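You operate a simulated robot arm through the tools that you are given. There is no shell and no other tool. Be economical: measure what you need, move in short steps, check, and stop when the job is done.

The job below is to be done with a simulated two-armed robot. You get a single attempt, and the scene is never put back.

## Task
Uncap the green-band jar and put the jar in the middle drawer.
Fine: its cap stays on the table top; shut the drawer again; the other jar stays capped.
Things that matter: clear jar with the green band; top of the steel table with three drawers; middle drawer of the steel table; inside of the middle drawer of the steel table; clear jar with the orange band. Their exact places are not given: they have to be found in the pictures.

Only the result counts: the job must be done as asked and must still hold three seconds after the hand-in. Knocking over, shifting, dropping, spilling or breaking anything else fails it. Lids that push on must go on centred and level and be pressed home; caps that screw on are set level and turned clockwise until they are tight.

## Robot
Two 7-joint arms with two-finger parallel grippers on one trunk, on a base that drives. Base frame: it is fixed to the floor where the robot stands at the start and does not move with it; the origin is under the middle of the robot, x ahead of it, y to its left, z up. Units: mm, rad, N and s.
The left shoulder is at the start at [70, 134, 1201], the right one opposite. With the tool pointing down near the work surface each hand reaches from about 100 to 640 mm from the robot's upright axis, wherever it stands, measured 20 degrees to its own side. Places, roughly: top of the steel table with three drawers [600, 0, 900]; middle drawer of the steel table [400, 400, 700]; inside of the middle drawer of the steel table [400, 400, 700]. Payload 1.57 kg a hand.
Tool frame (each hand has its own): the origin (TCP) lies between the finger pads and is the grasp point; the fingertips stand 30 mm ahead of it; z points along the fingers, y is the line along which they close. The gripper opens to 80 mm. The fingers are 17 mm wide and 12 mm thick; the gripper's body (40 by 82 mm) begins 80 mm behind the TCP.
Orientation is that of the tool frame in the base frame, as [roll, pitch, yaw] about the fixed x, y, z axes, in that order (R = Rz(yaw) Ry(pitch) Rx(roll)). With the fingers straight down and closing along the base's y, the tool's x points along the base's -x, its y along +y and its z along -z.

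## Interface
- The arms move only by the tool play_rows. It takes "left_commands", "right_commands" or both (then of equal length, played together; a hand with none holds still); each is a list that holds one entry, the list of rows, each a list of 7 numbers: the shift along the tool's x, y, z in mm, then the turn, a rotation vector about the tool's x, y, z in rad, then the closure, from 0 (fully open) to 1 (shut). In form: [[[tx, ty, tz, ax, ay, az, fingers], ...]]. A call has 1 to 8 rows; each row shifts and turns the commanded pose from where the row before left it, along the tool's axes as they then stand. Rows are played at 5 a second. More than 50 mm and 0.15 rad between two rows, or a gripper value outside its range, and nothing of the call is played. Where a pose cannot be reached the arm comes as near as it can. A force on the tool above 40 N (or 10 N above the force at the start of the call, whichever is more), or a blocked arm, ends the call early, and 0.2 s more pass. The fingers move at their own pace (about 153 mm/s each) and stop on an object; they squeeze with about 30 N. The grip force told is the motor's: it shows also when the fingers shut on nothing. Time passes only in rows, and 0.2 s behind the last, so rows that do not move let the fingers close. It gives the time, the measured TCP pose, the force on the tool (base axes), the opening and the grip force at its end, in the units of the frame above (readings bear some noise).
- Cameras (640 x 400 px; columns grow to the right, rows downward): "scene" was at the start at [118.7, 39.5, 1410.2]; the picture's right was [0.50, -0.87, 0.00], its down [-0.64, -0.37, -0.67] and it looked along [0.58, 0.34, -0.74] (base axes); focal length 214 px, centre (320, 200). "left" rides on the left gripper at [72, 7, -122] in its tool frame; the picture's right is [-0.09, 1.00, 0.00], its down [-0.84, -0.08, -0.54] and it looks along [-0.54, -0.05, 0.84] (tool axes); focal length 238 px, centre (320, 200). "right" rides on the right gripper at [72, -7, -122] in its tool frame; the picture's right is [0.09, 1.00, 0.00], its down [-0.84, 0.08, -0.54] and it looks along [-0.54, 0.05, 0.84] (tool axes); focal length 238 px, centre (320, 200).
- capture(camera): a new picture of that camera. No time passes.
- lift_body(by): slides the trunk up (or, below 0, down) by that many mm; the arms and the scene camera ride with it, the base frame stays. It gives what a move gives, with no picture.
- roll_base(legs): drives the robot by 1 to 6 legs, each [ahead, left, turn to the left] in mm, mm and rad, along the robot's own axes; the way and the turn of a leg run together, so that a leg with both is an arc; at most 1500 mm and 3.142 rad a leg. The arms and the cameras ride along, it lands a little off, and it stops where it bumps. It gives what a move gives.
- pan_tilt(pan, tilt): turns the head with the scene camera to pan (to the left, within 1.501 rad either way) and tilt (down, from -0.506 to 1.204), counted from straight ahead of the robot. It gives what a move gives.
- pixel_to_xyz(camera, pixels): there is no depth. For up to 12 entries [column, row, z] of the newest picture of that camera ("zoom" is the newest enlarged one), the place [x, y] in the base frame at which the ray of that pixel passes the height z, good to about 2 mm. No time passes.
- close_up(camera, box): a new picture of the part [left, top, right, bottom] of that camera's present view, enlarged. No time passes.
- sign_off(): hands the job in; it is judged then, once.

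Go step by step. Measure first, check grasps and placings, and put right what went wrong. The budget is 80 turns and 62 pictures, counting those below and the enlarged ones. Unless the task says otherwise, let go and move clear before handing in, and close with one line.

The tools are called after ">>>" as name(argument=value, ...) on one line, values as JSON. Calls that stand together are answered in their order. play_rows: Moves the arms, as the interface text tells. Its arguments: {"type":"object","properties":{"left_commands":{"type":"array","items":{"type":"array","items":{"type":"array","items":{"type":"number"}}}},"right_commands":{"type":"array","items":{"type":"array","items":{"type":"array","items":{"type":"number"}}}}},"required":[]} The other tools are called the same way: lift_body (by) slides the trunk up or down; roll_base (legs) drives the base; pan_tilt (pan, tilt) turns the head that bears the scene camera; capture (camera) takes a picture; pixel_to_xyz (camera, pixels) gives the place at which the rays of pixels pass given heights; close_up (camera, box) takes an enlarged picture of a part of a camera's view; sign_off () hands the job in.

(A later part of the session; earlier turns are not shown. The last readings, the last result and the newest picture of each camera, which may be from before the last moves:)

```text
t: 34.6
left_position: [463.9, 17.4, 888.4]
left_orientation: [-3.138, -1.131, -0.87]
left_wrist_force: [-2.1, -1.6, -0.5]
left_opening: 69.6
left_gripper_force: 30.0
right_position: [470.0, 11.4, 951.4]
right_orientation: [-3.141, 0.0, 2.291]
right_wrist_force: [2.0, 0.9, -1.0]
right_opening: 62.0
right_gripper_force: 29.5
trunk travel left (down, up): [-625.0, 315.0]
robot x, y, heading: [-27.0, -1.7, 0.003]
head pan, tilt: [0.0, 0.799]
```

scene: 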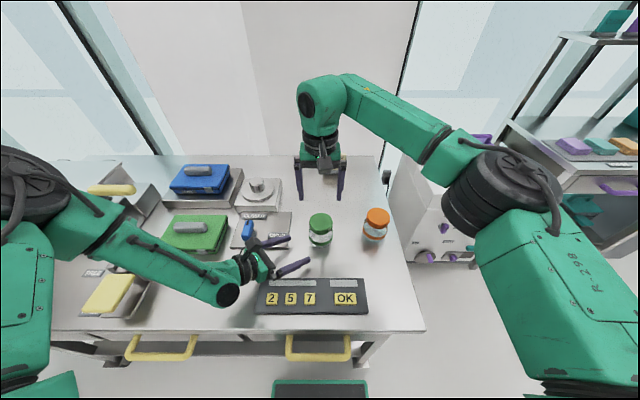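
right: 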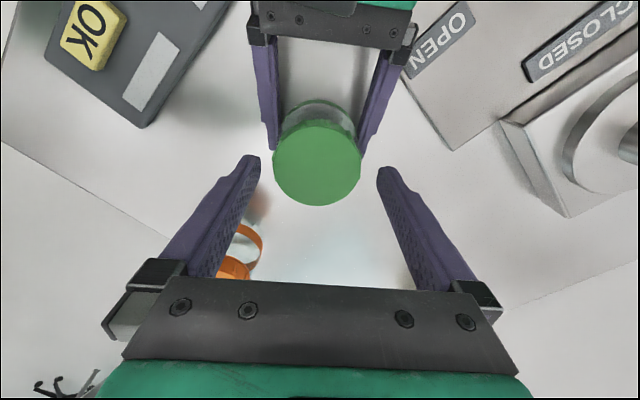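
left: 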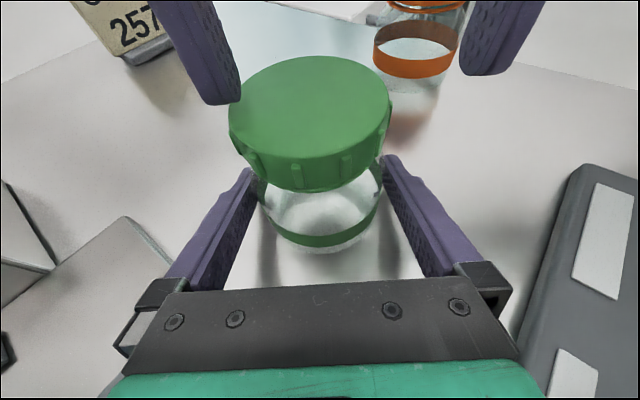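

Good, balanced grip. Now turn counter-clockwise 8 × 0.14 rad, watching forces.

>>> play_rows(right_commands=[[[0, 0, -0.1, 0, 0, -0.14, 0.35], [0, 0, -0.1, 0, 0, -0.14, 0.35], [0, 0, -0.1, 0, 0, -0.14, 0.35], [0, 0, -0.1, 0, 0, -0.14, 0.35], [0, 0, -0.1, 0, 0, -0.14, 0.35], [0, 0, -0.1, 0, 0, -0.14, 0.35], [0, 0, -0.1, 0, 0, -0.14, 0.35], [0, 0, -0.1, 0, 0, -0.14, 0.35]]])

>>> capture(camera="left")

```text
t: 36.4
left_position: [466.7, 19.7, 887.6]
left_orientation: [-3.135, -1.13, -0.866]
left_wrist_force: [9.4, 25.5, 0.2]
left_opening: 69.7
left_gripper_force: 30.2
right_position: [470.3, 9.6, 953.7]
right_orientation: [-3.135, -0.003, -2.87]
right_wrist_force: [-8.3, -25.3, 2.6]
right_opening: 61.8
right_gripper_force: 29.8
trunk travel left (down, up): [-625.0, 315.0]
robot x, y, heading: [-23.7, 2.2, -0.0]
head pan, tilt: [0.0, 0.799]
```

```text
28 pictures are left
```

left: 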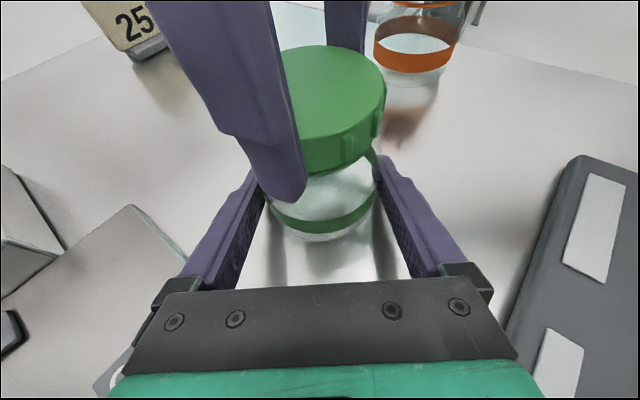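

Turned another 1.1 rad; some side load (25 N) built up. I release, lift slightly, rotate back, and check the cap.

>>> play_rows(right_commands=[[[0, 0, 0, 0, 0, 0, 0.15], [0, 0, 0, 0, 0, 0, 0], [0, 0, -15, 0, 0, 0, 0], [0, 0, -15, 0, 0, 0.14, 0], [0, 0, 0, 0, 0, 0.14, 0], [0, 0, 0, 0, 0, 0.14, 0], [0, 0, 0, 0, 0, 0.14, 0], [0, 0, 0, 0, 0, 0.14, 0]]])

>>> play_rows(right_commands=[[[0, 0, 0, 0, 0, 0.14, 0], [0, 0, 0, 0, 0, 0.14, 0], [0, 0, 0, 0, 0, 0.14, 0], [0, 0, 0, 0, 0, 0, 0]]])

>>> capture(camera="right")

>>> capture(camera="left")

```text
t: 38.2
left_position: [464.6, 17.7, 887.2]
left_orientation: [-3.137, -1.131, -0.869]
left_wrist_force: [0.7, -1.1, -0.5]
left_opening: 69.8
left_gripper_force: 29.6
right_position: [469.6, 11.4, 982.3]
right_orientation: [-3.14, 0.0, 2.71]
right_wrist_force: [0.0, 0.0, 0.9]
right_opening: 80.1
right_gripper_force: 0.0
trunk travel left (down, up): [-625.0, 315.0]
robot x, y, heading: [-24.1, 2.2, 0.004]
head pan, tilt: [0.0, 0.799]
```

```text
t: 39.2
left_position: [465.8, 18.5, 888.1]
left_orientation: [-3.139, -1.13, -0.871]
left_wrist_force: [-0.2, 0.0, -0.4]
left_opening: 69.5
left_gripper_force: 30.2
right_position: [470.8, 9.8, 980.9]
right_orientation: [-3.141, 0.001, 2.29]
right_wrist_force: [-0.2, -0.1, 0.6]
right_opening: 80.0
right_gripper_force: 0.1
trunk travel left (down, up): [-625.0, 315.0]
robot x, y, heading: [-27.8, 3.0, -0.001]
head pan, tilt: [0.0, 0.799]
```

```text
27 pictures are left
```

right: 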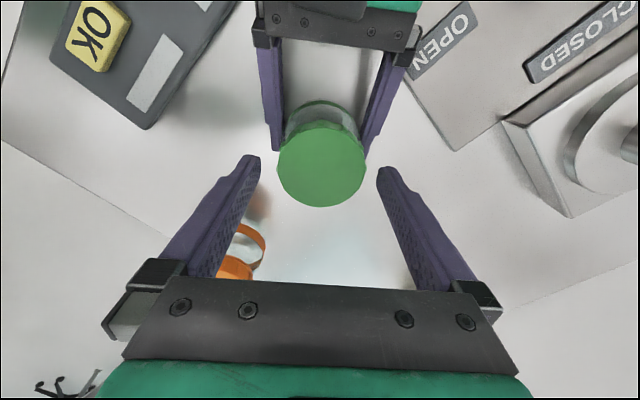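

```text
26 pictures are left
```

left: 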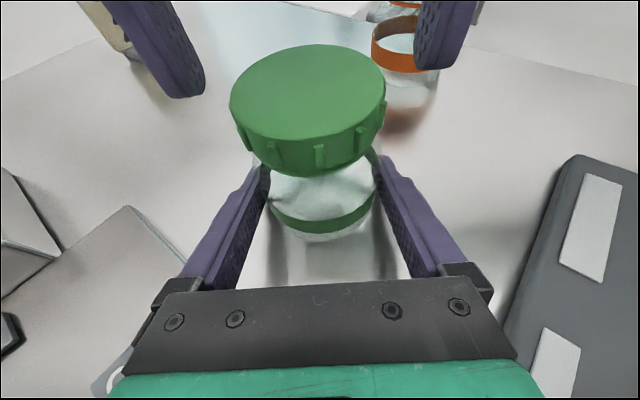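

The cap is well centred at (321,164) and looks fine. Another stroke: descend, grip, turn.

>>> play_rows(right_commands=[[[0, 0, 14, 0, 0, 0, 0], [0, 0, 14, 0, 0, 0, 0], [0, 0, 0, 0, 0, 0, 0.05], [0, 0, 0, 0, 0, 0, 0.1], [0, 0, 0, 0, 0, 0, 0.2], [0, 0, 0, 0, 0, 0, 0.35], [0, 0, 0, 0, 0, 0, 0.35]]])

>>> play_rows(right_commands=[[[0, 0, -0.1, 0, 0, -0.14, 0.35], [0, 0, -0.1, 0, 0, -0.14, 0.35], [0, 0, -0.1, 0, 0, -0.14, 0.35], [0, 0, -0.1, 0, 0, -0.14, 0.35], [0, 0, -0.1, 0, 0, -0.14, 0.35], [0, 0, -0.1, 0, 0, -0.14, 0.35], [0, 0, -0.1, 0, 0, -0.14, 0.35], [0, 0, -0.1, 0, 0, -0.14, 0.35]]])

>>> play_rows(right_commands=[[[0, 0, 0, 0, 0, -0.14, 0.35], [0, 0, -2, 0, 0, 0, 0.35], [0, 0, -2, 0, 0, 0, 0.35], [0, 0, 0, 0, 0, 0, 0.35]]])

>>> capture(camera="left")

```text
t: 40.8
left_position: [464.7, 17.3, 888.6]
left_orientation: [-3.138, -1.13, -0.873]
left_wrist_force: [-8.3, -6.4, 0.6]
left_opening: 69.8
left_gripper_force: 29.9
right_position: [470.4, 11.0, 956.1]
right_orientation: [3.14, 0.0, 2.292]
right_wrist_force: [8.7, 5.2, -1.6]
right_opening: 62.0
right_gripper_force: 29.8
trunk travel left (down, up): [-625.0, 315.0]
robot x, y, heading: [-24.2, -0.5, 0.002]
head pan, tilt: [0.0, 0.799]
```

```text
t: 42.6
left_position: [466.0, 18.6, 888.2]
left_orientation: [-3.136, -1.129, -0.865]
left_wrist_force: [-1.3, 21.9, -0.5]
left_opening: 69.9
left_gripper_force: 30.1
right_position: [471.2, 8.6, 955.2]
right_orientation: [-3.138, -0.001, -2.871]
right_wrist_force: [2.1, -22.6, 1.9]
right_opening: 62.2
right_gripper_force: 30.4
trunk travel left (down, up): [-625.0, 315.0]
robot x, y, heading: [-25.9, 0.3, 0.001]
head pan, tilt: [0.0, 0.799]
```

```text
t: 43.6
left_position: [467.0, 18.5, 889.7]
left_orientation: [-3.131, -1.135, -0.872]
left_wrist_force: [8.0, 23.3, 11.0]
left_opening: 69.8
left_gripper_force: 29.8
right_position: [470.2, 9.6, 958.2]
right_orientation: [-3.14, -0.004, -2.729]
right_wrist_force: [-6.9, -23.3, -12.8]
right_opening: 62.0
right_gripper_force: 30.8
trunk travel left (down, up): [-625.0, 315.0]
robot x, y, heading: [-23.4, -1.0, 0.003]
head pan, tilt: [0.0, 0.799]
```

```text
25 pictures are left
```

left: 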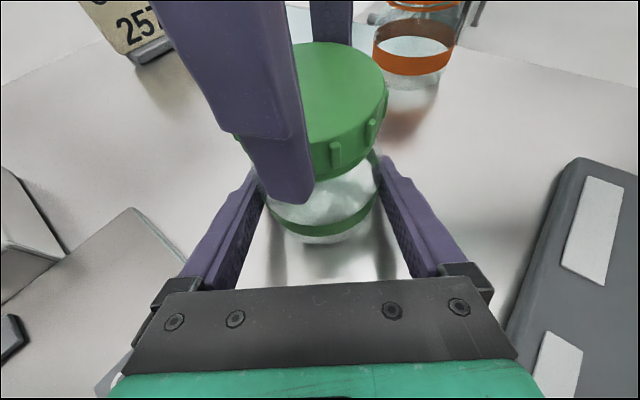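

The cap still holds when pulled lightly (12 N up), so it needs more turns. I release, rotate back, and measure the cap height.

>>> play_rows(right_commands=[[[0, 0, 3, 0, 0, 0, 0.35], [0, 0, 0, 0, 0, 0, 0.15], [0, 0, 0, 0, 0, 0, 0], [0, 0, -15, 0, 0, 0, 0], [0, 0, -15, 0, 0, 0.14, 0], [0, 0, 0, 0, 0, 0.14, 0], [0, 0, 0, 0, 0, 0.14, 0], [0, 0, 0, 0, 0, 0.14, 0]]])

>>> play_rows(right_commands=[[[0, 0, 0, 0, 0, 0.14, 0], [0, 0, 0, 0, 0, 0.14, 0], [0, 0, 0, 0, 0, 0.14, 0], [0, 0, 0, 0, 0, 0.14, 0], [0, 0, 0, 0, 0, 0.14, 0], [0, 0, 0, 0, 0, 0, 0]]])

>>> close_up(camera="left", box=[200, 30, 440, 260])

>>> capture(camera="right")

```text
t: 45.4
left_position: [466.6, 18.0, 887.5]
left_orientation: [-3.139, -1.132, -0.868]
left_wrist_force: [-1.2, -0.1, -1.0]
left_opening: 69.9
left_gripper_force: 30.3
right_position: [471.0, 9.9, 986.3]
right_orientation: [-3.141, 0.001, 2.989]
right_wrist_force: [-0.5, -0.1, 0.5]
right_opening: 80.1
right_gripper_force: 0.0
trunk travel left (down, up): [-625.0, 315.0]
robot x, y, heading: [-27.6, 1.8, 0.002]
head pan, tilt: [0.0, 0.799]
```

```text
t: 46.8
left_position: [465.3, 17.9, 888.6]
left_orientation: [-3.139, -1.132, -0.867]
left_wrist_force: [-0.3, 0.4, -2.3]
left_opening: 70.0
left_gripper_force: 30.5
right_position: [470.4, 9.3, 985.6]
right_orientation: [3.141, 0.0, 2.291]
right_wrist_force: [-0.1, 0.1, 0.2]
right_opening: 80.0
right_gripper_force: 0.0
trunk travel left (down, up): [-625.0, 315.0]
robot x, y, heading: [-24.8, -0.0, 0.001]
head pan, tilt: [0.0, 0.799]
```

```text
1.74 times, centred on (320, 145) of left
```

zoom: 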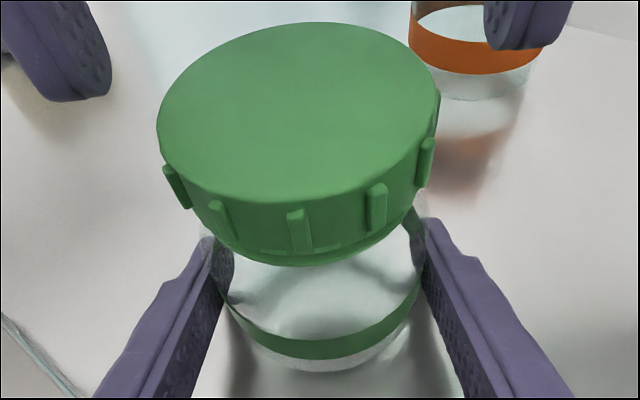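

```text
23 pictures are left
```

right: 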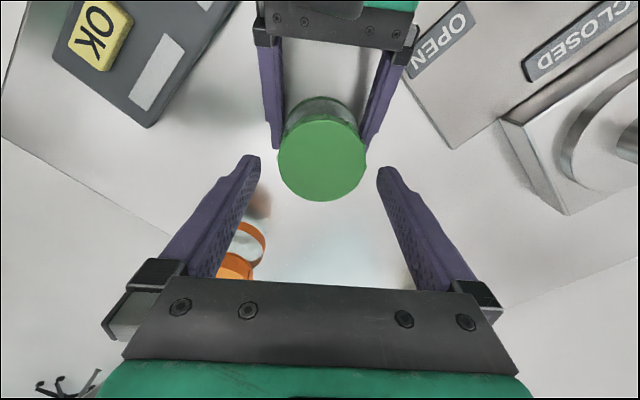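

The cap seems to ride a little higher (a rim shows below the ribs). Another stroke, then a lift test.

>>> play_rows(right_commands=[[[0, 0, 15, 0, 0, 0, 0], [0, 0, 15, 0, 0, 0, 0], [0, 0, 0, 0, 0, 0, 0.05], [0, 0, 0, 0, 0, 0, 0.1], [0, 0, 0, 0, 0, 0, 0.2], [0, 0, 0, 0, 0, 0, 0.35], [0, 0, 0, 0, 0, 0, 0.35]]])

>>> play_rows(right_commands=[[[0, 0, -0.1, 0, 0, -0.145, 0.35], [0, 0, -0.1, 0, 0, -0.145, 0.35], [0, 0, -0.1, 0, 0, -0.145, 0.35], [0, 0, -0.1, 0, 0, -0.145, 0.35], [0, 0, -0.1, 0, 0, -0.145, 0.35], [0, 0, -0.1, 0, 0, -0.145, 0.35], [0, 0, -0.1, 0, 0, -0.145, 0.35], [0, 0, -0.1, 0, 0, -0.145, 0.35]]])

>>> play_rows(right_commands=[[[0, 0, 0, 0, 0, -0.14, 0.35], [0, 0, -2, 0, 0, 0, 0.35], [0, 0, -2, 0, 0, 0, 0.35], [0, 0, 0, 0, 0, 0, 0.35]]])

```text
t: 48.4
left_position: [464.9, 18.2, 887.7]
left_orientation: [-3.137, -1.132, -0.874]
left_wrist_force: [-6.4, -4.3, -1.2]
left_opening: 69.5
left_gripper_force: 30.0
right_position: [471.4, 10.9, 955.5]
right_orientation: [3.14, 0.001, 2.294]
right_wrist_force: [6.4, 4.6, -0.4]
right_opening: 62.5
right_gripper_force: 30.3
trunk travel left (down, up): [-625.0, 315.0]
robot x, y, heading: [-21.7, 1.9, 0.003]
head pan, tilt: [0.0, 0.799]
```

```text
t: 50.2
left_position: [464.9, 18.3, 888.3]
left_orientation: [-3.138, -1.131, -0.87]
left_wrist_force: [-2.3, -1.6, -2.3]
left_opening: 70.0
left_gripper_force: 30.4
right_position: [470.0, 9.6, 957.7]
right_orientation: [-3.141, 0.0, -2.826]
right_wrist_force: [1.0, 1.4, 0.4]
right_opening: 62.8
right_gripper_force: 30.1
trunk travel left (down, up): [-625.0, 315.0]
robot x, y, heading: [-24.9, 1.1, 0.007]
head pan, tilt: [0.0, 0.799]
```

```text
t: 51.2
left_position: [466.1, 18.1, 889.4]
left_orientation: [-3.131, -1.135, -0.875]
left_wrist_force: [-2.5, 6.4, 14.9]
left_opening: 69.8
left_gripper_force: 30.2
right_position: [473.2, 9.2, 959.8]
right_orientation: [-3.139, -0.002, -2.692]
right_wrist_force: [3.9, -5.9, -17.1]
right_opening: 62.7
right_gripper_force: 30.1
trunk travel left (down, up): [-625.0, 315.0]
robot x, y, heading: [-24.0, 2.2, 0.002]
head pan, tilt: [0.0, 0.799]
```

Still held, but the side loads are gone; about 4.4 rad so far. One more stroke.

>>> play_rows(right_commands=[[[0, 0, 3.5, 0, 0, 0, 0.35], [0, 0, 0, 0, 0, 0, 0.15], [0, 0, 0, 0, 0, 0, 0], [0, 0, -15, 0, 0, 0, 0], [0, 0, -15, 0, 0, 0.145, 0], [0, 0, 0, 0, 0, 0.145, 0], [0, 0, 0, 0, 0, 0.145, 0], [0, 0, 0, 0, 0, 0.145, 0]]])

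>>> play_rows(right_commands=[[[0, 0, 0, 0, 0, 0.145, 0], [0, 0, 0, 0, 0, 0.145, 0], [0, 0, 0, 0, 0, 0.145, 0], [0, 0, 0, 0, 0, 0.145, 0], [0, 0, 0, 0, 0, 0.14, 0], [0, 0, 0, 0, 0, 0, 0]]])

>>> close_up(camera="left", box=[200, 30, 440, 260])

```text
t: 53.0
left_position: [464.9, 18.0, 888.2]
left_orientation: [-3.139, -1.131, -0.869]
left_wrist_force: [-0.4, -0.7, -1.6]
left_opening: 69.6
left_gripper_force: 30.2
right_position: [470.1, 10.3, 986.5]
right_orientation: [-3.141, -0.001, 3.011]
right_wrist_force: [0.1, 0.4, -0.3]
right_opening: 80.0
right_gripper_force: 0.0
trunk travel left (down, up): [-625.0, 315.0]
robot x, y, heading: [-21.2, 1.9, 0.001]
head pan, tilt: [0.0, 0.799]
```

```text
t: 54.4
left_position: [464.9, 18.7, 887.3]
left_orientation: [-3.139, -1.131, -0.869]
left_wrist_force: [-0.3, -0.3, -2.5]
left_opening: 69.6
left_gripper_force: 29.8
right_position: [469.9, 10.1, 987.1]
right_orientation: [3.14, 0.0, 2.289]
right_wrist_force: [0.2, -0.7, 0.1]
right_opening: 80.2
right_gripper_force: 0.0
trunk travel left (down, up): [-625.0, 315.0]
robot x, y, heading: [-21.0, -1.1, 0.004]
head pan, tilt: [0.0, 0.799]
```

```text
1.74 times, centred on (320, 145) of left
```

zoom: 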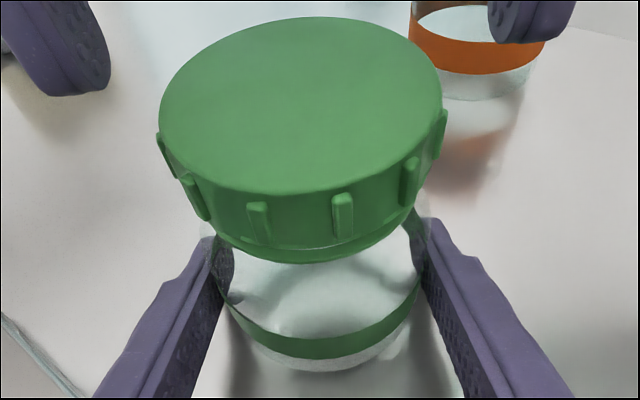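

Clear progress: the cap has risen, exposing a green collar below it. Continue with another stroke and lift test.

>>> play_rows(right_commands=[[[0, 0, 15, 0, 0, 0, 0], [0, 0, 14, 0, 0, 0, 0], [0, 0, 0, 0, 0, 0, 0.05], [0, 0, 0, 0, 0, 0, 0.1], [0, 0, 0, 0, 0, 0, 0.2], [0, 0, 0, 0, 0, 0, 0.35], [0, 0, 0, 0, 0, 0, 0.35]]])

>>> play_rows(right_commands=[[[0, 0, -0.1, 0, 0, -0.148, 0.35], [0, 0, -0.1, 0, 0, -0.148, 0.35], [0, 0, -0.1, 0, 0, -0.148, 0.35], [0, 0, -0.1, 0, 0, -0.148, 0.35], [0, 0, -0.1, 0, 0, -0.148, 0.35], [0, 0, -0.1, 0, 0, -0.148, 0.35], [0, 0, -0.1, 0, 0, -0.148, 0.35], [0, 0, -0.1, 0, 0, -0.148, 0.35]]])

>>> play_rows(right_commands=[[[0, 0, 0, 0, 0, -0.148, 0.35], [0, 0, 0, 0, 0, -0.1, 0.35], [0, 0, -2, 0, 0, 0, 0.35], [0, 0, -2, 0, 0, 0, 0.35], [0, 0, 0, 0, 0, 0, 0.35]]])

```text
t: 56.0
left_position: [464.9, 17.5, 887.2]
left_orientation: [-3.14, -1.13, -0.871]
left_wrist_force: [-4.7, -3.6, -1.0]
left_opening: 69.8
left_gripper_force: 30.4
right_position: [469.6, 11.2, 959.5]
right_orientation: [3.14, 0.0, 2.293]
right_wrist_force: [4.4, 4.4, -0.9]
right_opening: 62.1
right_gripper_force: 29.9
trunk travel left (down, up): [-625.0, 315.0]
robot x, y, heading: [-20.8, 2.2, 0.001]
head pan, tilt: [0.0, 0.799]
```

```text
t: 57.8
left_position: [465.7, 18.5, 887.2]
left_orientation: [-3.138, -1.132, -0.868]
left_wrist_force: [0.6, 0.1, -2.3]
left_opening: 69.7
left_gripper_force: 30.0
right_position: [469.9, 10.2, 959.5]
right_orientation: [3.141, 0.0, -2.804]
right_wrist_force: [-0.5, 0.6, -0.1]
right_opening: 62.3
right_gripper_force: 30.2
trunk travel left (down, up): [-625.0, 315.0]
robot x, y, heading: [-24.5, 2.2, 0.003]
head pan, tilt: [0.0, 0.799]
```

```text
t: 59.0
left_position: [465.3, 17.2, 887.7]
left_orientation: [-3.139, -1.131, -0.869]
left_wrist_force: [0.5, -0.3, -1.6]
left_opening: 69.7
left_gripper_force: 30.0
right_position: [470.4, 10.1, 963.8]
right_orientation: [-3.142, -0.002, -2.56]
right_wrist_force: [-0.8, 0.6, 0.9]
right_opening: 62.3
right_gripper_force: 29.7
trunk travel left (down, up): [-625.0, 315.0]
robot x, y, heading: [-23.1, -0.3, 0.002]
head pan, tilt: [0.0, 0.799]
```

The cap is free: it rose 4 mm with no force. I lift it well up and rotate the wrist back to neutral.

>>> play_rows(right_commands=[[[0, 0, -10, 0, 0, 0, 0.35], [0, 0, -30, 0, 0, 0, 0.35], [0, 0, -40, 0, 0, 0, 0.35], [0, 0, 0, 0, 0, 0.145, 0.35], [0, 0, 0, 0, 0, 0.145, 0.35], [0, 0, 0, 0, 0, 0.145, 0.35], [0, 0, 0, 0, 0, 0.145, 0.35], [0, 0, 0, 0, 0, 0, 0.35]]])

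>>> capture(camera="left")

```text
t: 60.8
left_position: [465.3, 18.1, 888.7]
left_orientation: [-3.137, -1.131, -0.869]
left_wrist_force: [-1.6, 0.2, -1.5]
left_opening: 69.7
left_gripper_force: 29.8
right_position: [461.5, 9.5, 1041.3]
right_orientation: [-3.141, 0.0, -3.141]
right_wrist_force: [0.8, 0.1, 0.5]
right_opening: 62.3
right_gripper_force: 30.9
right hand out of reach, approached as far as the arm can: row 3
trunk travel left (down, up): [-625.0, 315.0]
robot x, y, heading: [-21.7, -1.6, -0.001]
head pan, tilt: [0.0, 0.799]
```

```text
21 pictures are left
```

left: 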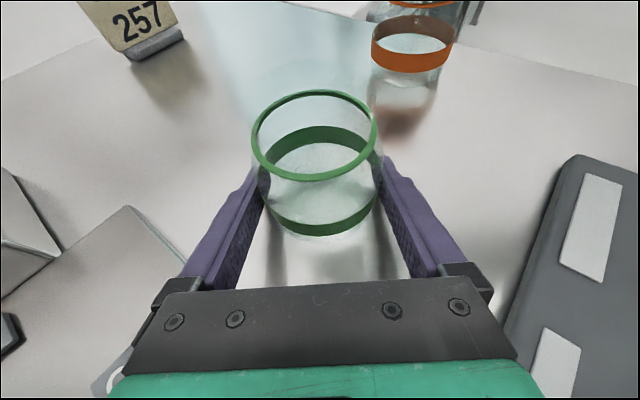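

The jar is open. I carry the cap to a free spot at about (432, -95) and lower it.

>>> play_rows(right_commands=[[[9.8, -34.8, 0, 0, 0, 0, 0.35], [9.8, -34.8, 0, 0, 0, 0, 0.35], [9.8, -34.8, 0, 0, 0, 0, 0.35], [0, 0, 40, 0, 0, 0, 0.35], [0, 0, 40, 0, 0, 0, 0.35], [0, 0, 40, 0, 0, 0, 0.35], [0, 0, 0, 0, 0, 0, 0.35]]])

>>> close_up(camera="scene", box=[270, 130, 430, 250])

```text
t: 62.4
left_position: [464.8, 18.6, 886.9]
left_orientation: [-3.138, -1.132, -0.869]
left_wrist_force: [-0.8, -0.8, -2.0]
left_opening: 69.8
left_gripper_force: 30.0
right_position: [432.9, -93.4, 920.1]
right_orientation: [3.141, 0.001, -3.139]
right_wrist_force: [0.8, 0.2, -0.2]
right_opening: 62.4
right_gripper_force: 30.2
trunk travel left (down, up): [-625.0, 315.0]
robot x, y, heading: [-22.5, 1.7, 0.006]
head pan, tilt: [0.0, 0.799]
```

```text
3.33 times, centred on (350, 190) of scene
```

zoom: 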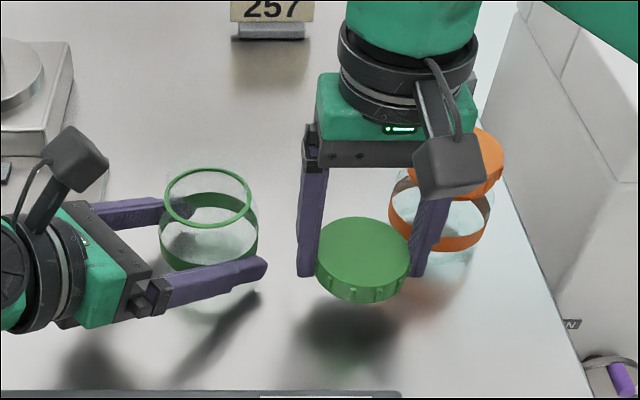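

The cap is level in the fingers with a clear shadow beneath. I lower in small steps and feel for contact.

>>> play_rows(right_commands=[[[0, 0, 8, 0, 0, 0, 0.35], [0, 0, 6, 0, 0, 0, 0.35], [0, 0, 4, 0, 0, 0, 0.35], [0, 0, 2, 0, 0, 0, 0.35], [0, 0, 0, 0, 0, 0, 0.35]]])

```text
t: 63.6
left_position: [465.3, 19.1, 887.8]
left_orientation: [-3.137, -1.13, -0.869]
left_wrist_force: [-0.1, -0.3, -1.1]
left_opening: 69.9
left_gripper_force: 29.7
right_position: [432.8, -94.1, 900.2]
right_orientation: [3.141, 0.001, -3.138]
right_wrist_force: [0.6, -0.6, 0.0]
right_opening: 62.2
right_gripper_force: 30.1
trunk travel left (down, up): [-625.0, 315.0]
robot x, y, heading: [-25.0, 1.0, 0.001]
head pan, tilt: [0.0, 0.799]
```

>>> play_rows(right_commands=[[[0, 0, 2, 0, 0, 0, 0.35], [0, 0, 1.5, 0, 0, 0, 0.35], [0, 0, 1.5, 0, 0, 0, 0.35], [0, 0, 0, 0, 0, 0, 0.35]]])

>>> close_up(camera="scene", box=[320, 170, 400, 230])

```text
t: 64.6
left_position: [465.8, 18.9, 887.8]
left_orientation: [-3.137, -1.131, -0.871]
left_wrist_force: [0.8, -0.5, -1.6]
left_opening: 70.1
left_gripper_force: 29.6
right_position: [432.4, -94.8, 895.1]
right_orientation: [3.141, 0.002, -3.137]
right_wrist_force: [-0.4, 0.4, -0.3]
right_opening: 62.1
right_gripper_force: 30.1
trunk travel left (down, up): [-625.0, 315.0]
robot x, y, heading: [-24.1, 2.0, 0.003]
head pan, tilt: [0.0, 0.799]
```

```text
6.67 times, centred on (360, 200) of scene
```

zoom: 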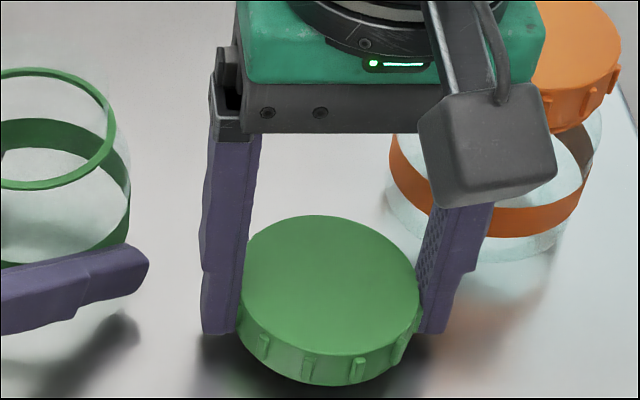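

>>> play_rows(right_commands=[[[0, 0, 1, 0, 0, 0, 0.35], [0, 0, 1, 0, 0, 0, 0.35], [0, 0, 1, 0, 0, 0, 0.35], [0, 0, 0, 0, 0, 0, 0.35]]])

```text
t: 65.6
left_position: [464.3, 18.1, 887.8]
left_orientation: [-3.138, -1.13, -0.87]
left_wrist_force: [-0.4, -0.2, -1.5]
left_opening: 69.8
left_gripper_force: 29.6
right_position: [432.3, -93.6, 892.7]
right_orientation: [-3.141, 0.001, -3.138]
right_wrist_force: [0.1, -0.8, -0.1]
right_opening: 62.1
right_gripper_force: 30.2
trunk travel left (down, up): [-625.0, 315.0]
robot x, y, heading: [-20.8, 1.9, 0.004]
head pan, tilt: [0.0, 0.799]
```

>>> play_rows(right_commands=[[[0, 0, 1, 0, 0, 0, 0.35], [0, 0, 0.7, 0, 0, 0, 0.35], [0, 0, 0, 0, 0, 0, 0.35], [0, 0, 0, 0, 0, 0, 0.2], [0, 0, 0, 0, 0, 0, 0.1], [0, 0, 0, 0, 0, 0, 0], [0, 0, 0, 0, 0, 0, 0]]])

>>> play_rows(right_commands=[[[0, 0, -20, 0, 0, 0, 0], [0, 0, -40, 0, 0, 0, 0], [0, 0, -40, 0, 0, 0, 0], [0, 0, -30, 0, 0, 0, 0]]])

>>> capture(camera="right")

```text
t: 67.2
left_position: [465.6, 18.6, 888.0]
left_orientation: [-3.139, -1.13, -0.869]
left_wrist_force: [-0.1, 0.1, -1.9]
left_opening: 69.5
left_gripper_force: 30.5
right_position: [432.5, -95.0, 890.1]
right_orientation: [3.141, 0.002, -3.136]
right_wrist_force: [1.1, 0.3, 0.2]
right_opening: 79.9
right_gripper_force: 0.1
trunk travel left (down, up): [-625.0, 315.0]
robot x, y, heading: [-24.7, 2.0, -0.0]
head pan, tilt: [0.0, 0.799]
```

```text
t: 68.2
left_position: [464.3, 18.7, 888.1]
left_orientation: [-3.138, -1.13, -0.87]
left_wrist_force: [-0.2, -0.2, -2.1]
left_opening: 69.8
left_gripper_force: 30.0
right_position: [433.9, -91.1, 1021.7]
right_orientation: [-3.141, 0.001, -3.137]
right_wrist_force: [-0.1, 0.2, 0.0]
right_opening: 80.0
right_gripper_force: 0.1
trunk travel left (down, up): [-625.0, 315.0]
robot x, y, heading: [-21.6, 0.4, 0.001]
head pan, tilt: [0.0, 0.799]
```

```text
18 pictures are left
```

right: 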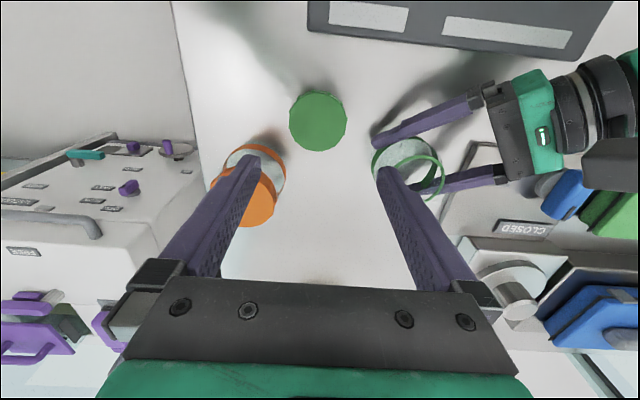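

The cap rests flat on the table at about (432,-95). Now the left releases the jar and backs off; then the right will take the jar from above.

>>> play_rows(left_commands=[[[0, 0, 0, 0, 0, 0, 0.11], [0, 0, 0, 0, 0, 0, 0.08], [0, 0, 0, 0, 0, 0, 0], [-8.5, 0, -18, 0, 0, 0, 0], [-17, 0, -36, 0, 0, 0, 0], [-17, 0, -36, 0, 0, 0, 0], [30, 0, -14, 0, 0, 0, 0], [40, 0, -20, 0, 0, 0, 0]]])

>>> capture(camera="right")

```text
t: 70.0
left_position: [405.6, 98.7, 965.9]
left_orientation: [-3.138, -1.13, -0.871]
left_wrist_force: [0.2, 0.2, -0.1]
left_opening: 80.0
left_gripper_force: 0.0
left hand out of reach, approached as far as the arm can: row 7
right_position: [433.7, -92.7, 1021.7]
right_orientation: [3.139, 0.001, -3.138]
right_wrist_force: [0.3, 1.1, -0.3]
right_opening: 80.3
right_gripper_force: 0.1
trunk travel left (down, up): [-625.0, 315.0]
robot x, y, heading: [-22.9, 0.6, 0.005]
head pan, tilt: [0.0, 0.799]
```

```text
17 pictures are left
```

right: 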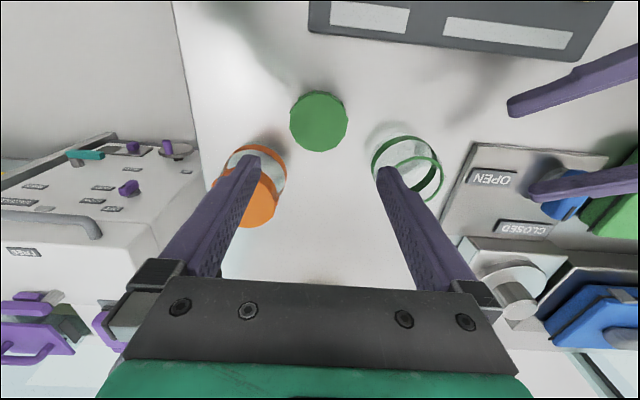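

>>> play_rows(right_commands=[[[0, 0, 0, 0, 0, 0, 0], [0, 0, 0, 0, 0, 0, 0], [-12.8, 33.7, 0, 0, 0, 0, 0], [-12.8, 33.7, 0, 0, 0, 0, 0], [-12.8, 33.7, 0, 0, 0, 0, 0], [0, 0, 0, 0, 0, 0, 0]]], left_commands=[[[-15, 0, -32, 0, 0, 0, 0], [-15, 0, -32, 0, 0, 0, 0], [0, 0, 0, 0, 0, 0, 0], [0, 0, 0, 0, 0, 0, 0], [0, 0, 0, 0, 0, 0, 0], [0, 0, 0, 0, 0, 0, 0]]])

>>> capture(camera="right")

```text
t: 71.4
left_position: [384.8, 163.2, 965.4]
left_orientation: [-3.137, -1.13, -0.87]
left_wrist_force: [-0.2, 0.4, -0.4]
left_opening: 80.1
left_gripper_force: 0.1
left hand out of reach, approached as far as the arm can: row 1, 2
right_position: [471.3, 6.2, 1020.5]
right_orientation: [3.14, -0.001, -3.14]
right_wrist_force: [-0.5, 0.0, 0.4]
right_opening: 80.1
right_gripper_force: 0.0
trunk travel left (down, up): [-625.0, 315.0]
robot x, y, heading: [-18.7, -2.3, 0.002]
head pan, tilt: [0.0, 0.799]
```

```text
16 pictures are left
```

right: 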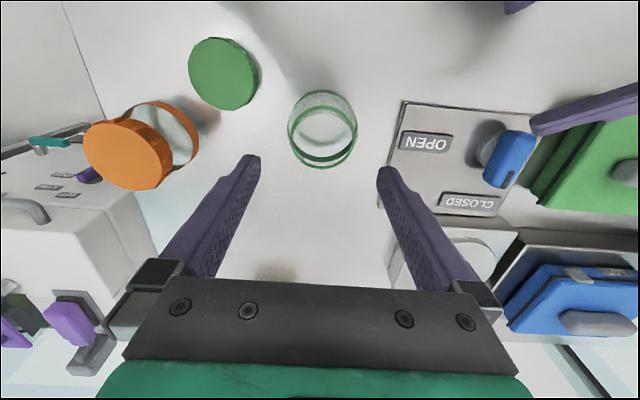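

>>> pixel_to_xyz(camera="right", pixels=[[323, 138, 925], [323, 138, 935], [290, 138, 930], [357, 138, 930]])

>>> close_up(camera="right", box=[270, 80, 374, 185])

```text
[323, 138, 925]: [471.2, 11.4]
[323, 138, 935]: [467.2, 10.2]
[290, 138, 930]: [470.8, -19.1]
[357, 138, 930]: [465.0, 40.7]
```

```text
3.81 times, centred on (322, 132) of right
```

zoom: 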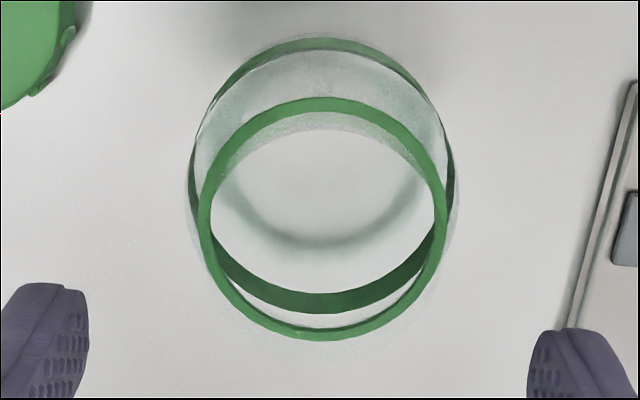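

The open jar is at about (469.5, 10.5). I shift slightly and descend partway to verify centring.

>>> play_rows(right_commands=[[[3, 2, 15, 0, 0, 0, 0], [0, 0, 30, 0, 0, 0, 0], [0, 0, 25, 0, 0, 0, 0], [0, 0, 0, 0, 0, 0, 0]]])

>>> close_up(camera="right", box=[220, 80, 420, 240])

```text
t: 72.4
left_position: [384.7, 164.2, 964.6]
left_orientation: [-3.139, -1.131, -0.871]
left_wrist_force: [-0.3, 0.0, -0.1]
left_opening: 80.0
left_gripper_force: 0.1
right_position: [467.0, 9.9, 948.7]
right_orientation: [-3.14, 0.0, -3.14]
right_wrist_force: [-0.6, 0.5, 0.4]
right_opening: 80.5
right_gripper_force: 0.1
trunk travel left (down, up): [-625.0, 315.0]
robot x, y, heading: [-24.0, 0.9, -0.002]
head pan, tilt: [0.0, 0.799]
```

```text
2.50 times, centred on (320, 160) of right
```

zoom: 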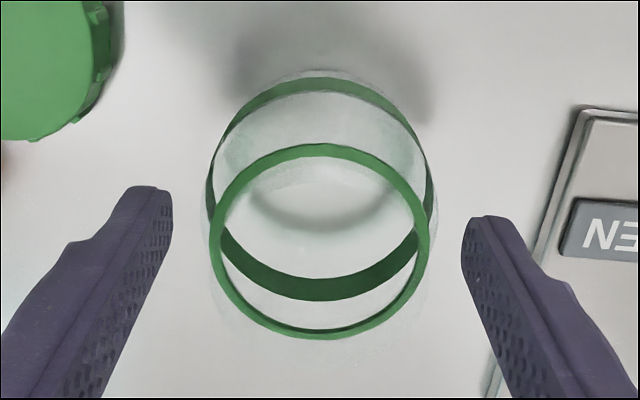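

Centred well (rim at zoom (320,241), expected about there). I descend 43 mm and close.

>>> play_rows(right_commands=[[[1, 0, 15, 0, 0, 0, 0], [0, 0, 15, 0, 0, 0, 0], [0, 0, 13, 0, 0, 0, 0], [0, 0, 0, 0, 0, 0, 0.05], [0, 0, 0, 0, 0, 0, 0.1], [0, 0, 0, 0, 0, 0, 0.2], [0, 0, 0, 0, 0, 0, 0.35], [0, 0, 0, 0, 0, 0, 0.35]]])

>>> play_rows(right_commands=[[[0, 0, -10, 0, 0, 0, 0.35], [0, 0, -30, 0, 0, 0, 0.35], [0, 0, -40, 0, 0, 0, 0.35], [0, 0, -40, 0, 0, 0, 0.35], [0, 0, 0, 0, 0, 0, 0.35]]])

>>> capture(camera="scene")

```text
t: 74.2
left_position: [385.3, 162.7, 965.7]
left_orientation: [-3.139, -1.131, -0.872]
left_wrist_force: [-0.4, -0.2, 0.1]
left_opening: 80.1
left_gripper_force: 0.0
right_position: [467.9, 9.8, 906.7]
right_orientation: [-3.141, -0.001, -3.14]
right_wrist_force: [0.0, -0.1, -0.1]
right_opening: 69.9
right_gripper_force: 30.0
trunk travel left (down, up): [-625.0, 315.0]
robot x, y, heading: [-24.7, -0.6, 0.004]
head pan, tilt: [0.0, 0.799]
```

```text
t: 75.4
left_position: [385.4, 163.0, 965.4]
left_orientation: [-3.138, -1.129, -0.869]
left_wrist_force: [0.1, 0.0, -0.6]
left_opening: 80.0
left_gripper_force: 0.0
right_position: [467.4, 8.5, 1027.6]
right_orientation: [3.14, 0.001, -3.137]
right_wrist_force: [0.2, 0.2, -1.7]
right_opening: 70.0
right_gripper_force: 29.6
trunk travel left (down, up): [-625.0, 315.0]
robot x, y, heading: [-27.0, 2.4, 0.001]
head pan, tilt: [0.0, 0.799]
```

```text
13 pictures are left
```

scene: 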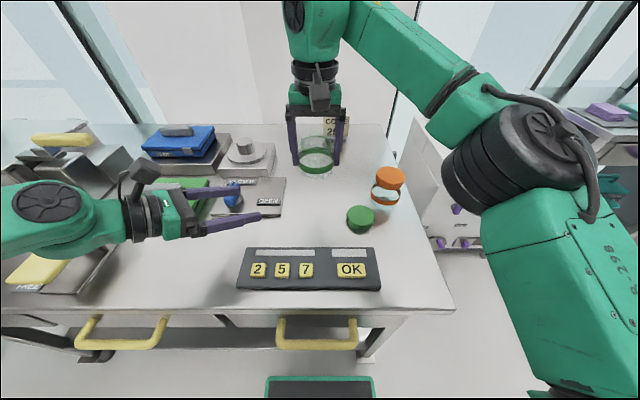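

The jar is held by the right hand at 70 mm and the cap stays on the table. I drive back and then left to stand before the middle drawer.

>>> roll_base(legs=[[-340, 0, 0], [0, 350, 0]])

```text
t: 79.5
left_position: [45.4, 507.7, 964.0]
left_orientation: [-3.139, -1.13, -0.874]
left_wrist_force: [0.0, 0.6, -0.2]
left_opening: 79.9
left_gripper_force: 0.0
right_position: [126.7, 354.8, 1026.7]
right_orientation: [3.141, 0.0, 3.139]
right_wrist_force: [-0.6, 0.6, -2.0]
right_opening: 70.0
right_gripper_force: 29.7
trunk travel left (down, up): [-625.0, 315.0]
robot x, y, heading: [-364.4, 351.4, 0.001]
head pan, tilt: [0.0, 0.799]
```

Standing at (-364, 351). I move the right hand (with jar) off to the right, and turn the left hand to point forward and 45° down with its fingers closing across the bar.

>>> play_rows(right_commands=[[[0, -40, 0, 0, 0, 0, 0.35], [0, -40, 0, 0, 0, 0, 0.35], [0, -40, 0, 0, 0, 0, 0.35], [0, -40, 0, 0, 0, 0, 0.35], [0, -40, 0, 0, 0, 0, 0.35], [0, 0, 0, 0, 0, 0, 0.35], [0, 0, 0, 0, 0, 0, 0.35], [0, 0, 0, 0, 0, 0, 0.35]]], left_commands=[[[0, 0, 0, 0.0318, -0.0841, 0.1097, 0], [0, 0, 0, 0.0318, -0.0841, 0.1097, 0], [0, 0, 0, 0.0318, -0.0841, 0.1097, 0], [0, 0, 0, 0.0318, -0.0841, 0.1097, 0], [0, 0, 0, 0.0318, -0.0841, 0.1097, 0], [0, 0, 0, 0.0318, -0.0841, 0.1097, 0], [0, 0, 0, 0.0318, -0.0841, 0.1097, 0], [0, 0, 0, 0.0318, -0.0841, 0.1097, 0]]])

>>> play_rows(left_commands=[[[0, 0, 0, 0.0318, -0.0841, 0.1097, 0], [0, 0, 0, 0, 0, 0, 0]]])

>>> pan_tilt(pan=0.1, tilt=0.75)

>>> capture(camera="scene")

```text
t: 81.3
left_position: [103.1, 549.1, 1003.3]
left_orientation: [-2.394, -0.134, -1.556]
left_wrist_force: [0.3, 0.6, 0.5]
left_opening: 80.3
left_gripper_force: 0.1
left hand out of reach, approached as far as the arm can: row 1, 2, 3, 4, 5, 6, 7, 8
right_position: [127.3, 152.9, 1026.1]
right_orientation: [3.14, 0.0, 3.141]
right_wrist_force: [0.8, -0.4, -2.2]
right_opening: 69.9
right_gripper_force: 29.8
trunk travel left (down, up): [-625.0, 315.0]
robot x, y, heading: [-365.5, 348.1, -0.001]
head pan, tilt: [0.0, 0.799]
```

```text
t: 81.9
left_position: [104.7, 551.5, 1004.9]
left_orientation: [-2.367, -0.043, -1.569]
left_wrist_force: [0.6, 0.2, 0.6]
left_opening: 80.2
left_gripper_force: 0.1
left hand out of reach, approached as far as the arm can: row 1
right_position: [126.1, 152.4, 1024.7]
right_orientation: [3.14, 0.0, 3.14]
right_wrist_force: [-1.2, 0.8, -2.2]
right_opening: 70.0
right_gripper_force: 29.9
trunk travel left (down, up): [-625.0, 315.0]
robot x, y, heading: [-363.4, 348.7, -0.0]
head pan, tilt: [0.0, 0.799]
```

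```text
t: 82.6
left_position: [106.1, 551.1, 1005.3]
left_orientation: [-2.371, -0.046, -1.57]
left_wrist_force: [-0.7, -1.0, -0.3]
left_opening: 79.7
left_gripper_force: 0.0
right_position: [128.1, 152.7, 1024.5]
right_orientation: [3.14, -0.001, 3.14]
right_wrist_force: [-0.5, 0.4, -2.6]
right_opening: 69.8
right_gripper_force: 29.8
trunk travel left (down, up): [-625.0, 315.0]
robot x, y, heading: [-367.2, 348.7, -0.004]
head pan, tilt: [0.099, 0.75]
```

```text
12 pictures are left
```

scene: 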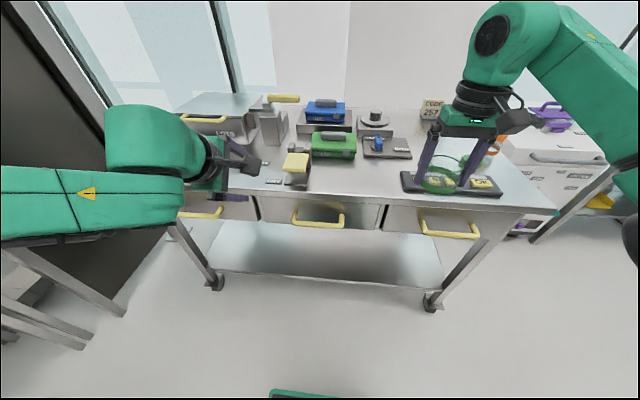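

The left hand has reached the 45° pose. I measure the middle handle bar, at scene (318,224).

>>> pixel_to_xyz(camera="scene", pixels=[[318, 225, 780], [318, 225, 790], [318, 225, 770], [296, 222, 785], [342, 225, 785], [258, 194, 860], [382, 203, 860]])

>>> close_up(camera="scene", box=[250, 180, 390, 260])

```text
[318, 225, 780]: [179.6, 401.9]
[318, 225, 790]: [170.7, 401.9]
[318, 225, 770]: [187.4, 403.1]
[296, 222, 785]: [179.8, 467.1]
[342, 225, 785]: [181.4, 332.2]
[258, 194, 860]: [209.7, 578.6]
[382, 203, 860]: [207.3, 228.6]
```

```text
4.57 times, centred on (320, 220) of scene
```

zoom: 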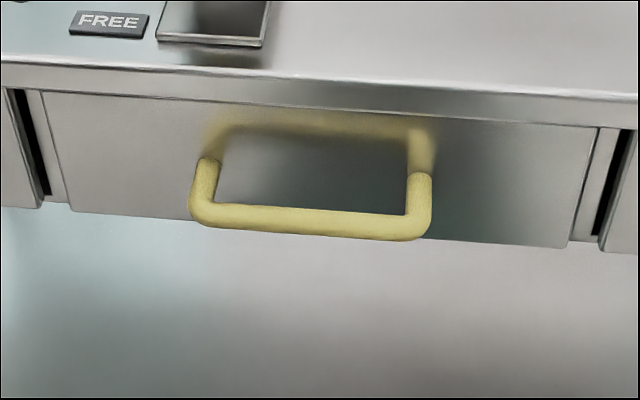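

The bar centre is about (178, 400, 785). I bring the left hand to a pre-grasp 70 mm behind it, half closed, and look.

>>> play_rows(left_commands=[[[25.2, 17, 23, 0, 0, 0, 0.5], [25.2, 17, 23, 0, 0, 0, 0.5], [25.2, 17, 23, 0, 0, 0, 0.5], [25.2, 17, 23, 0, 0, 0, 0.5], [25.2, 17, 23, 0, 0, 0, 0.5], [25.2, 17, 23, 0, 0, 0, 0.5], [0, 0, 0, 0, 0, 0, 0.5]]])

>>> capture(camera="left")

```text
t: 84.2
left_position: [149.3, 513.8, 929.9]
left_orientation: [-2.357, 0.002, -1.578]
left_wrist_force: [-0.3, 0.2, -0.2]
left_opening: 40.1
left_gripper_force: 0.0
left hand out of reach, approached as far as the arm can: row 2, 3, 4, 5, 6
right_position: [126.3, 152.7, 1025.8]
right_orientation: [3.14, -0.002, 3.141]
right_wrist_force: [-0.3, 0.8, -1.4]
right_opening: 69.8
right_gripper_force: 29.9
trunk travel left (down, up): [-625.0, 315.0]
robot x, y, heading: [-369.1, 345.0, -0.004]
head pan, tilt: [0.099, 0.75]
```

```text
10 pictures are left
```

left: 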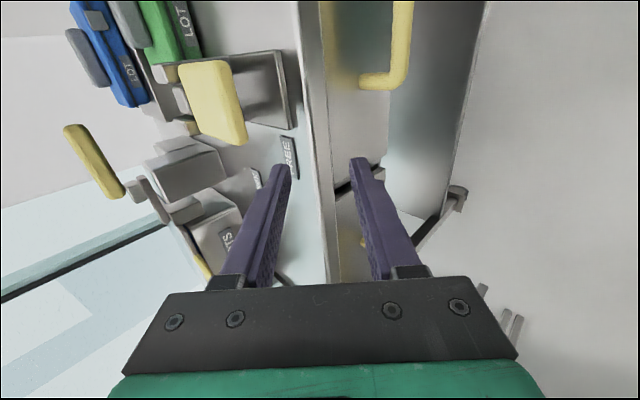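

The arm is at a joint limit, but the wrist pose is right, so I use the base and trunk to bring the hand to the bar: back 25, right 114, then lower 95.

>>> roll_base(legs=[[-25, 0, 0], [0, -112, 0]])

>>> lift_body(by=-95)

>>> capture(camera="left")

```text
t: 85.8
left_position: [124.2, 402.5, 928.6]
left_orientation: [-2.358, 0.001, -1.58]
left_wrist_force: [-0.2, 0.7, -1.1]
left_opening: 40.0
left_gripper_force: 0.0
right_position: [101.5, 39.5, 1025.9]
right_orientation: [-3.14, 0.0, 3.141]
right_wrist_force: [-0.8, -0.7, -1.9]
right_opening: 69.9
right_gripper_force: 29.7
trunk travel left (down, up): [-625.0, 315.0]
robot x, y, heading: [-391.5, 236.0, -0.008]
head pan, tilt: [0.099, 0.75]
```

```text
t: 87.1
left_position: [123.8, 402.0, 834.3]
left_orientation: [-2.358, 0.003, -1.579]
left_wrist_force: [0.7, 0.0, 0.1]
left_opening: 40.0
left_gripper_force: 0.1
right_position: [102.7, 39.8, 930.2]
right_orientation: [-3.141, 0.001, 3.14]
right_wrist_force: [0.2, 0.8, -1.8]
right_opening: 69.8
right_gripper_force: 30.1
trunk travel left (down, up): [-530.0, 410.0]
robot x, y, heading: [-387.1, 231.9, -0.001]
head pan, tilt: [0.099, 0.75]
```

```text
9 pictures are left
```

left: 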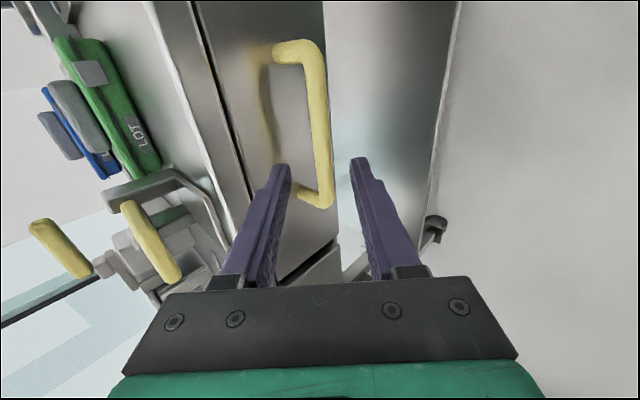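

The bar runs midway between the fingers (about column 320 at row 148). I narrow the opening to about 28 mm and advance 58 mm along the fingers.

>>> play_rows(left_commands=[[[0, 0, 0, 0, 0, 0, 0.65], [0, 1, 15, 0, 0, 0, 0.65], [0, 0, 15, 0, 0, 0, 0.65], [0, 0, 14, 0, 0, 0, 0.65], [0, 0, 14, 0, 0, 0, 0.65], [0, 0, 0, 0, 0, 0, 0.65]]])

>>> capture(camera="left")

```text
t: 88.5
left_position: [166.9, 415.0, 805.2]
left_orientation: [-2.359, 0.003, -1.581]
left_wrist_force: [1.0, -0.5, -0.3]
left_opening: 27.6
left_gripper_force: 0.0
left hand out of reach, approached as far as the arm can: row 2, 3, 4, 5
right_position: [101.1, 39.9, 930.7]
right_orientation: [-3.14, -0.001, 3.138]
right_wrist_force: [0.5, -0.6, -1.3]
right_opening: 70.1
right_gripper_force: 29.8
trunk travel left (down, up): [-530.0, 410.0]
robot x, y, heading: [-387.8, 237.9, 0.002]
head pan, tilt: [0.099, 0.75]
```

```text
8 pictures are left
```

left: 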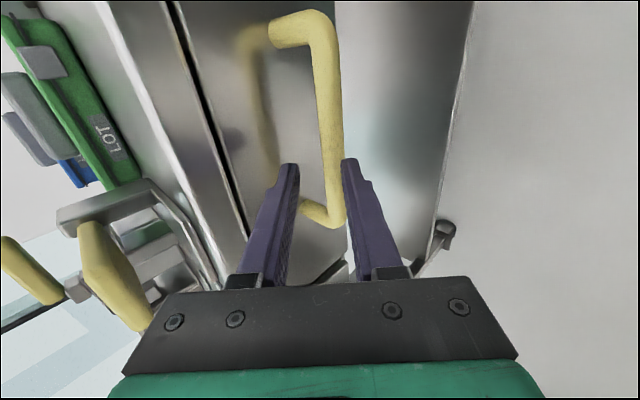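

The bar is now about 6 mm toward the lower finger and 22 mm ahead; lowering the trunk 8 mm fixes both. Then close.

>>> lift_body(by=-8)

>>> play_rows(left_commands=[[[0, 0, 0, 0, 0, 0, 0.75], [0, 0, 0, 0, 0, 0, 0.85], [0, 0, 0, 0, 0, 0, 1], [0, 0, 0, 0, 0, 0, 1], [0, 0, 0, 0, 0, 0, 1]]])

>>> close_up(camera="left", box=[200, 100, 440, 300])

```text
t: 89.1
left_position: [168.4, 414.8, 796.3]
left_orientation: [-2.362, 0.002, -1.583]
left_wrist_force: [-0.1, -0.6, 0.2]
left_opening: 28.0
left_gripper_force: 0.0
right_position: [101.9, 40.6, 922.4]
right_orientation: [3.139, -0.001, 3.14]
right_wrist_force: [-0.2, -0.1, -0.9]
right_opening: 70.3
right_gripper_force: 30.0
trunk travel left (down, up): [-522.0, 418.0]
robot x, y, heading: [-390.1, 234.5, -0.007]
head pan, tilt: [0.099, 0.75]
```

```text
t: 90.3
left_position: [168.9, 413.6, 796.0]
left_orientation: [-2.361, 0.001, -1.583]
left_wrist_force: [-1.2, 0.3, -1.0]
left_opening: 0.0
left_gripper_force: 21.0
right_position: [100.9, 39.0, 922.1]
right_orientation: [-3.141, 0.001, 3.14]
right_wrist_force: [0.4, -0.8, -2.2]
right_opening: 69.9
right_gripper_force: 30.1
trunk travel left (down, up): [-522.0, 418.0]
robot x, y, heading: [-390.8, 235.9, -0.008]
head pan, tilt: [0.099, 0.75]
```

```text
2.00 times, centred on (320, 200) of left
```

zoom: 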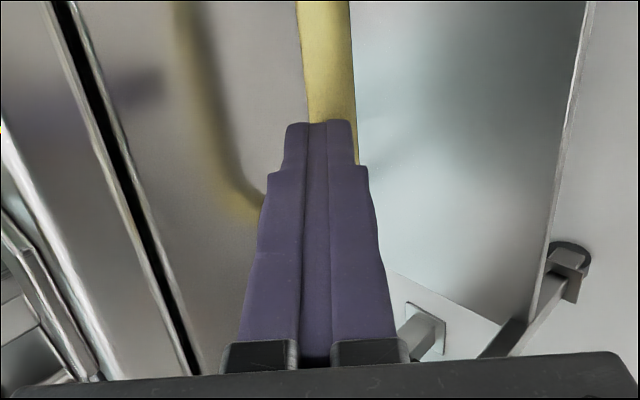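

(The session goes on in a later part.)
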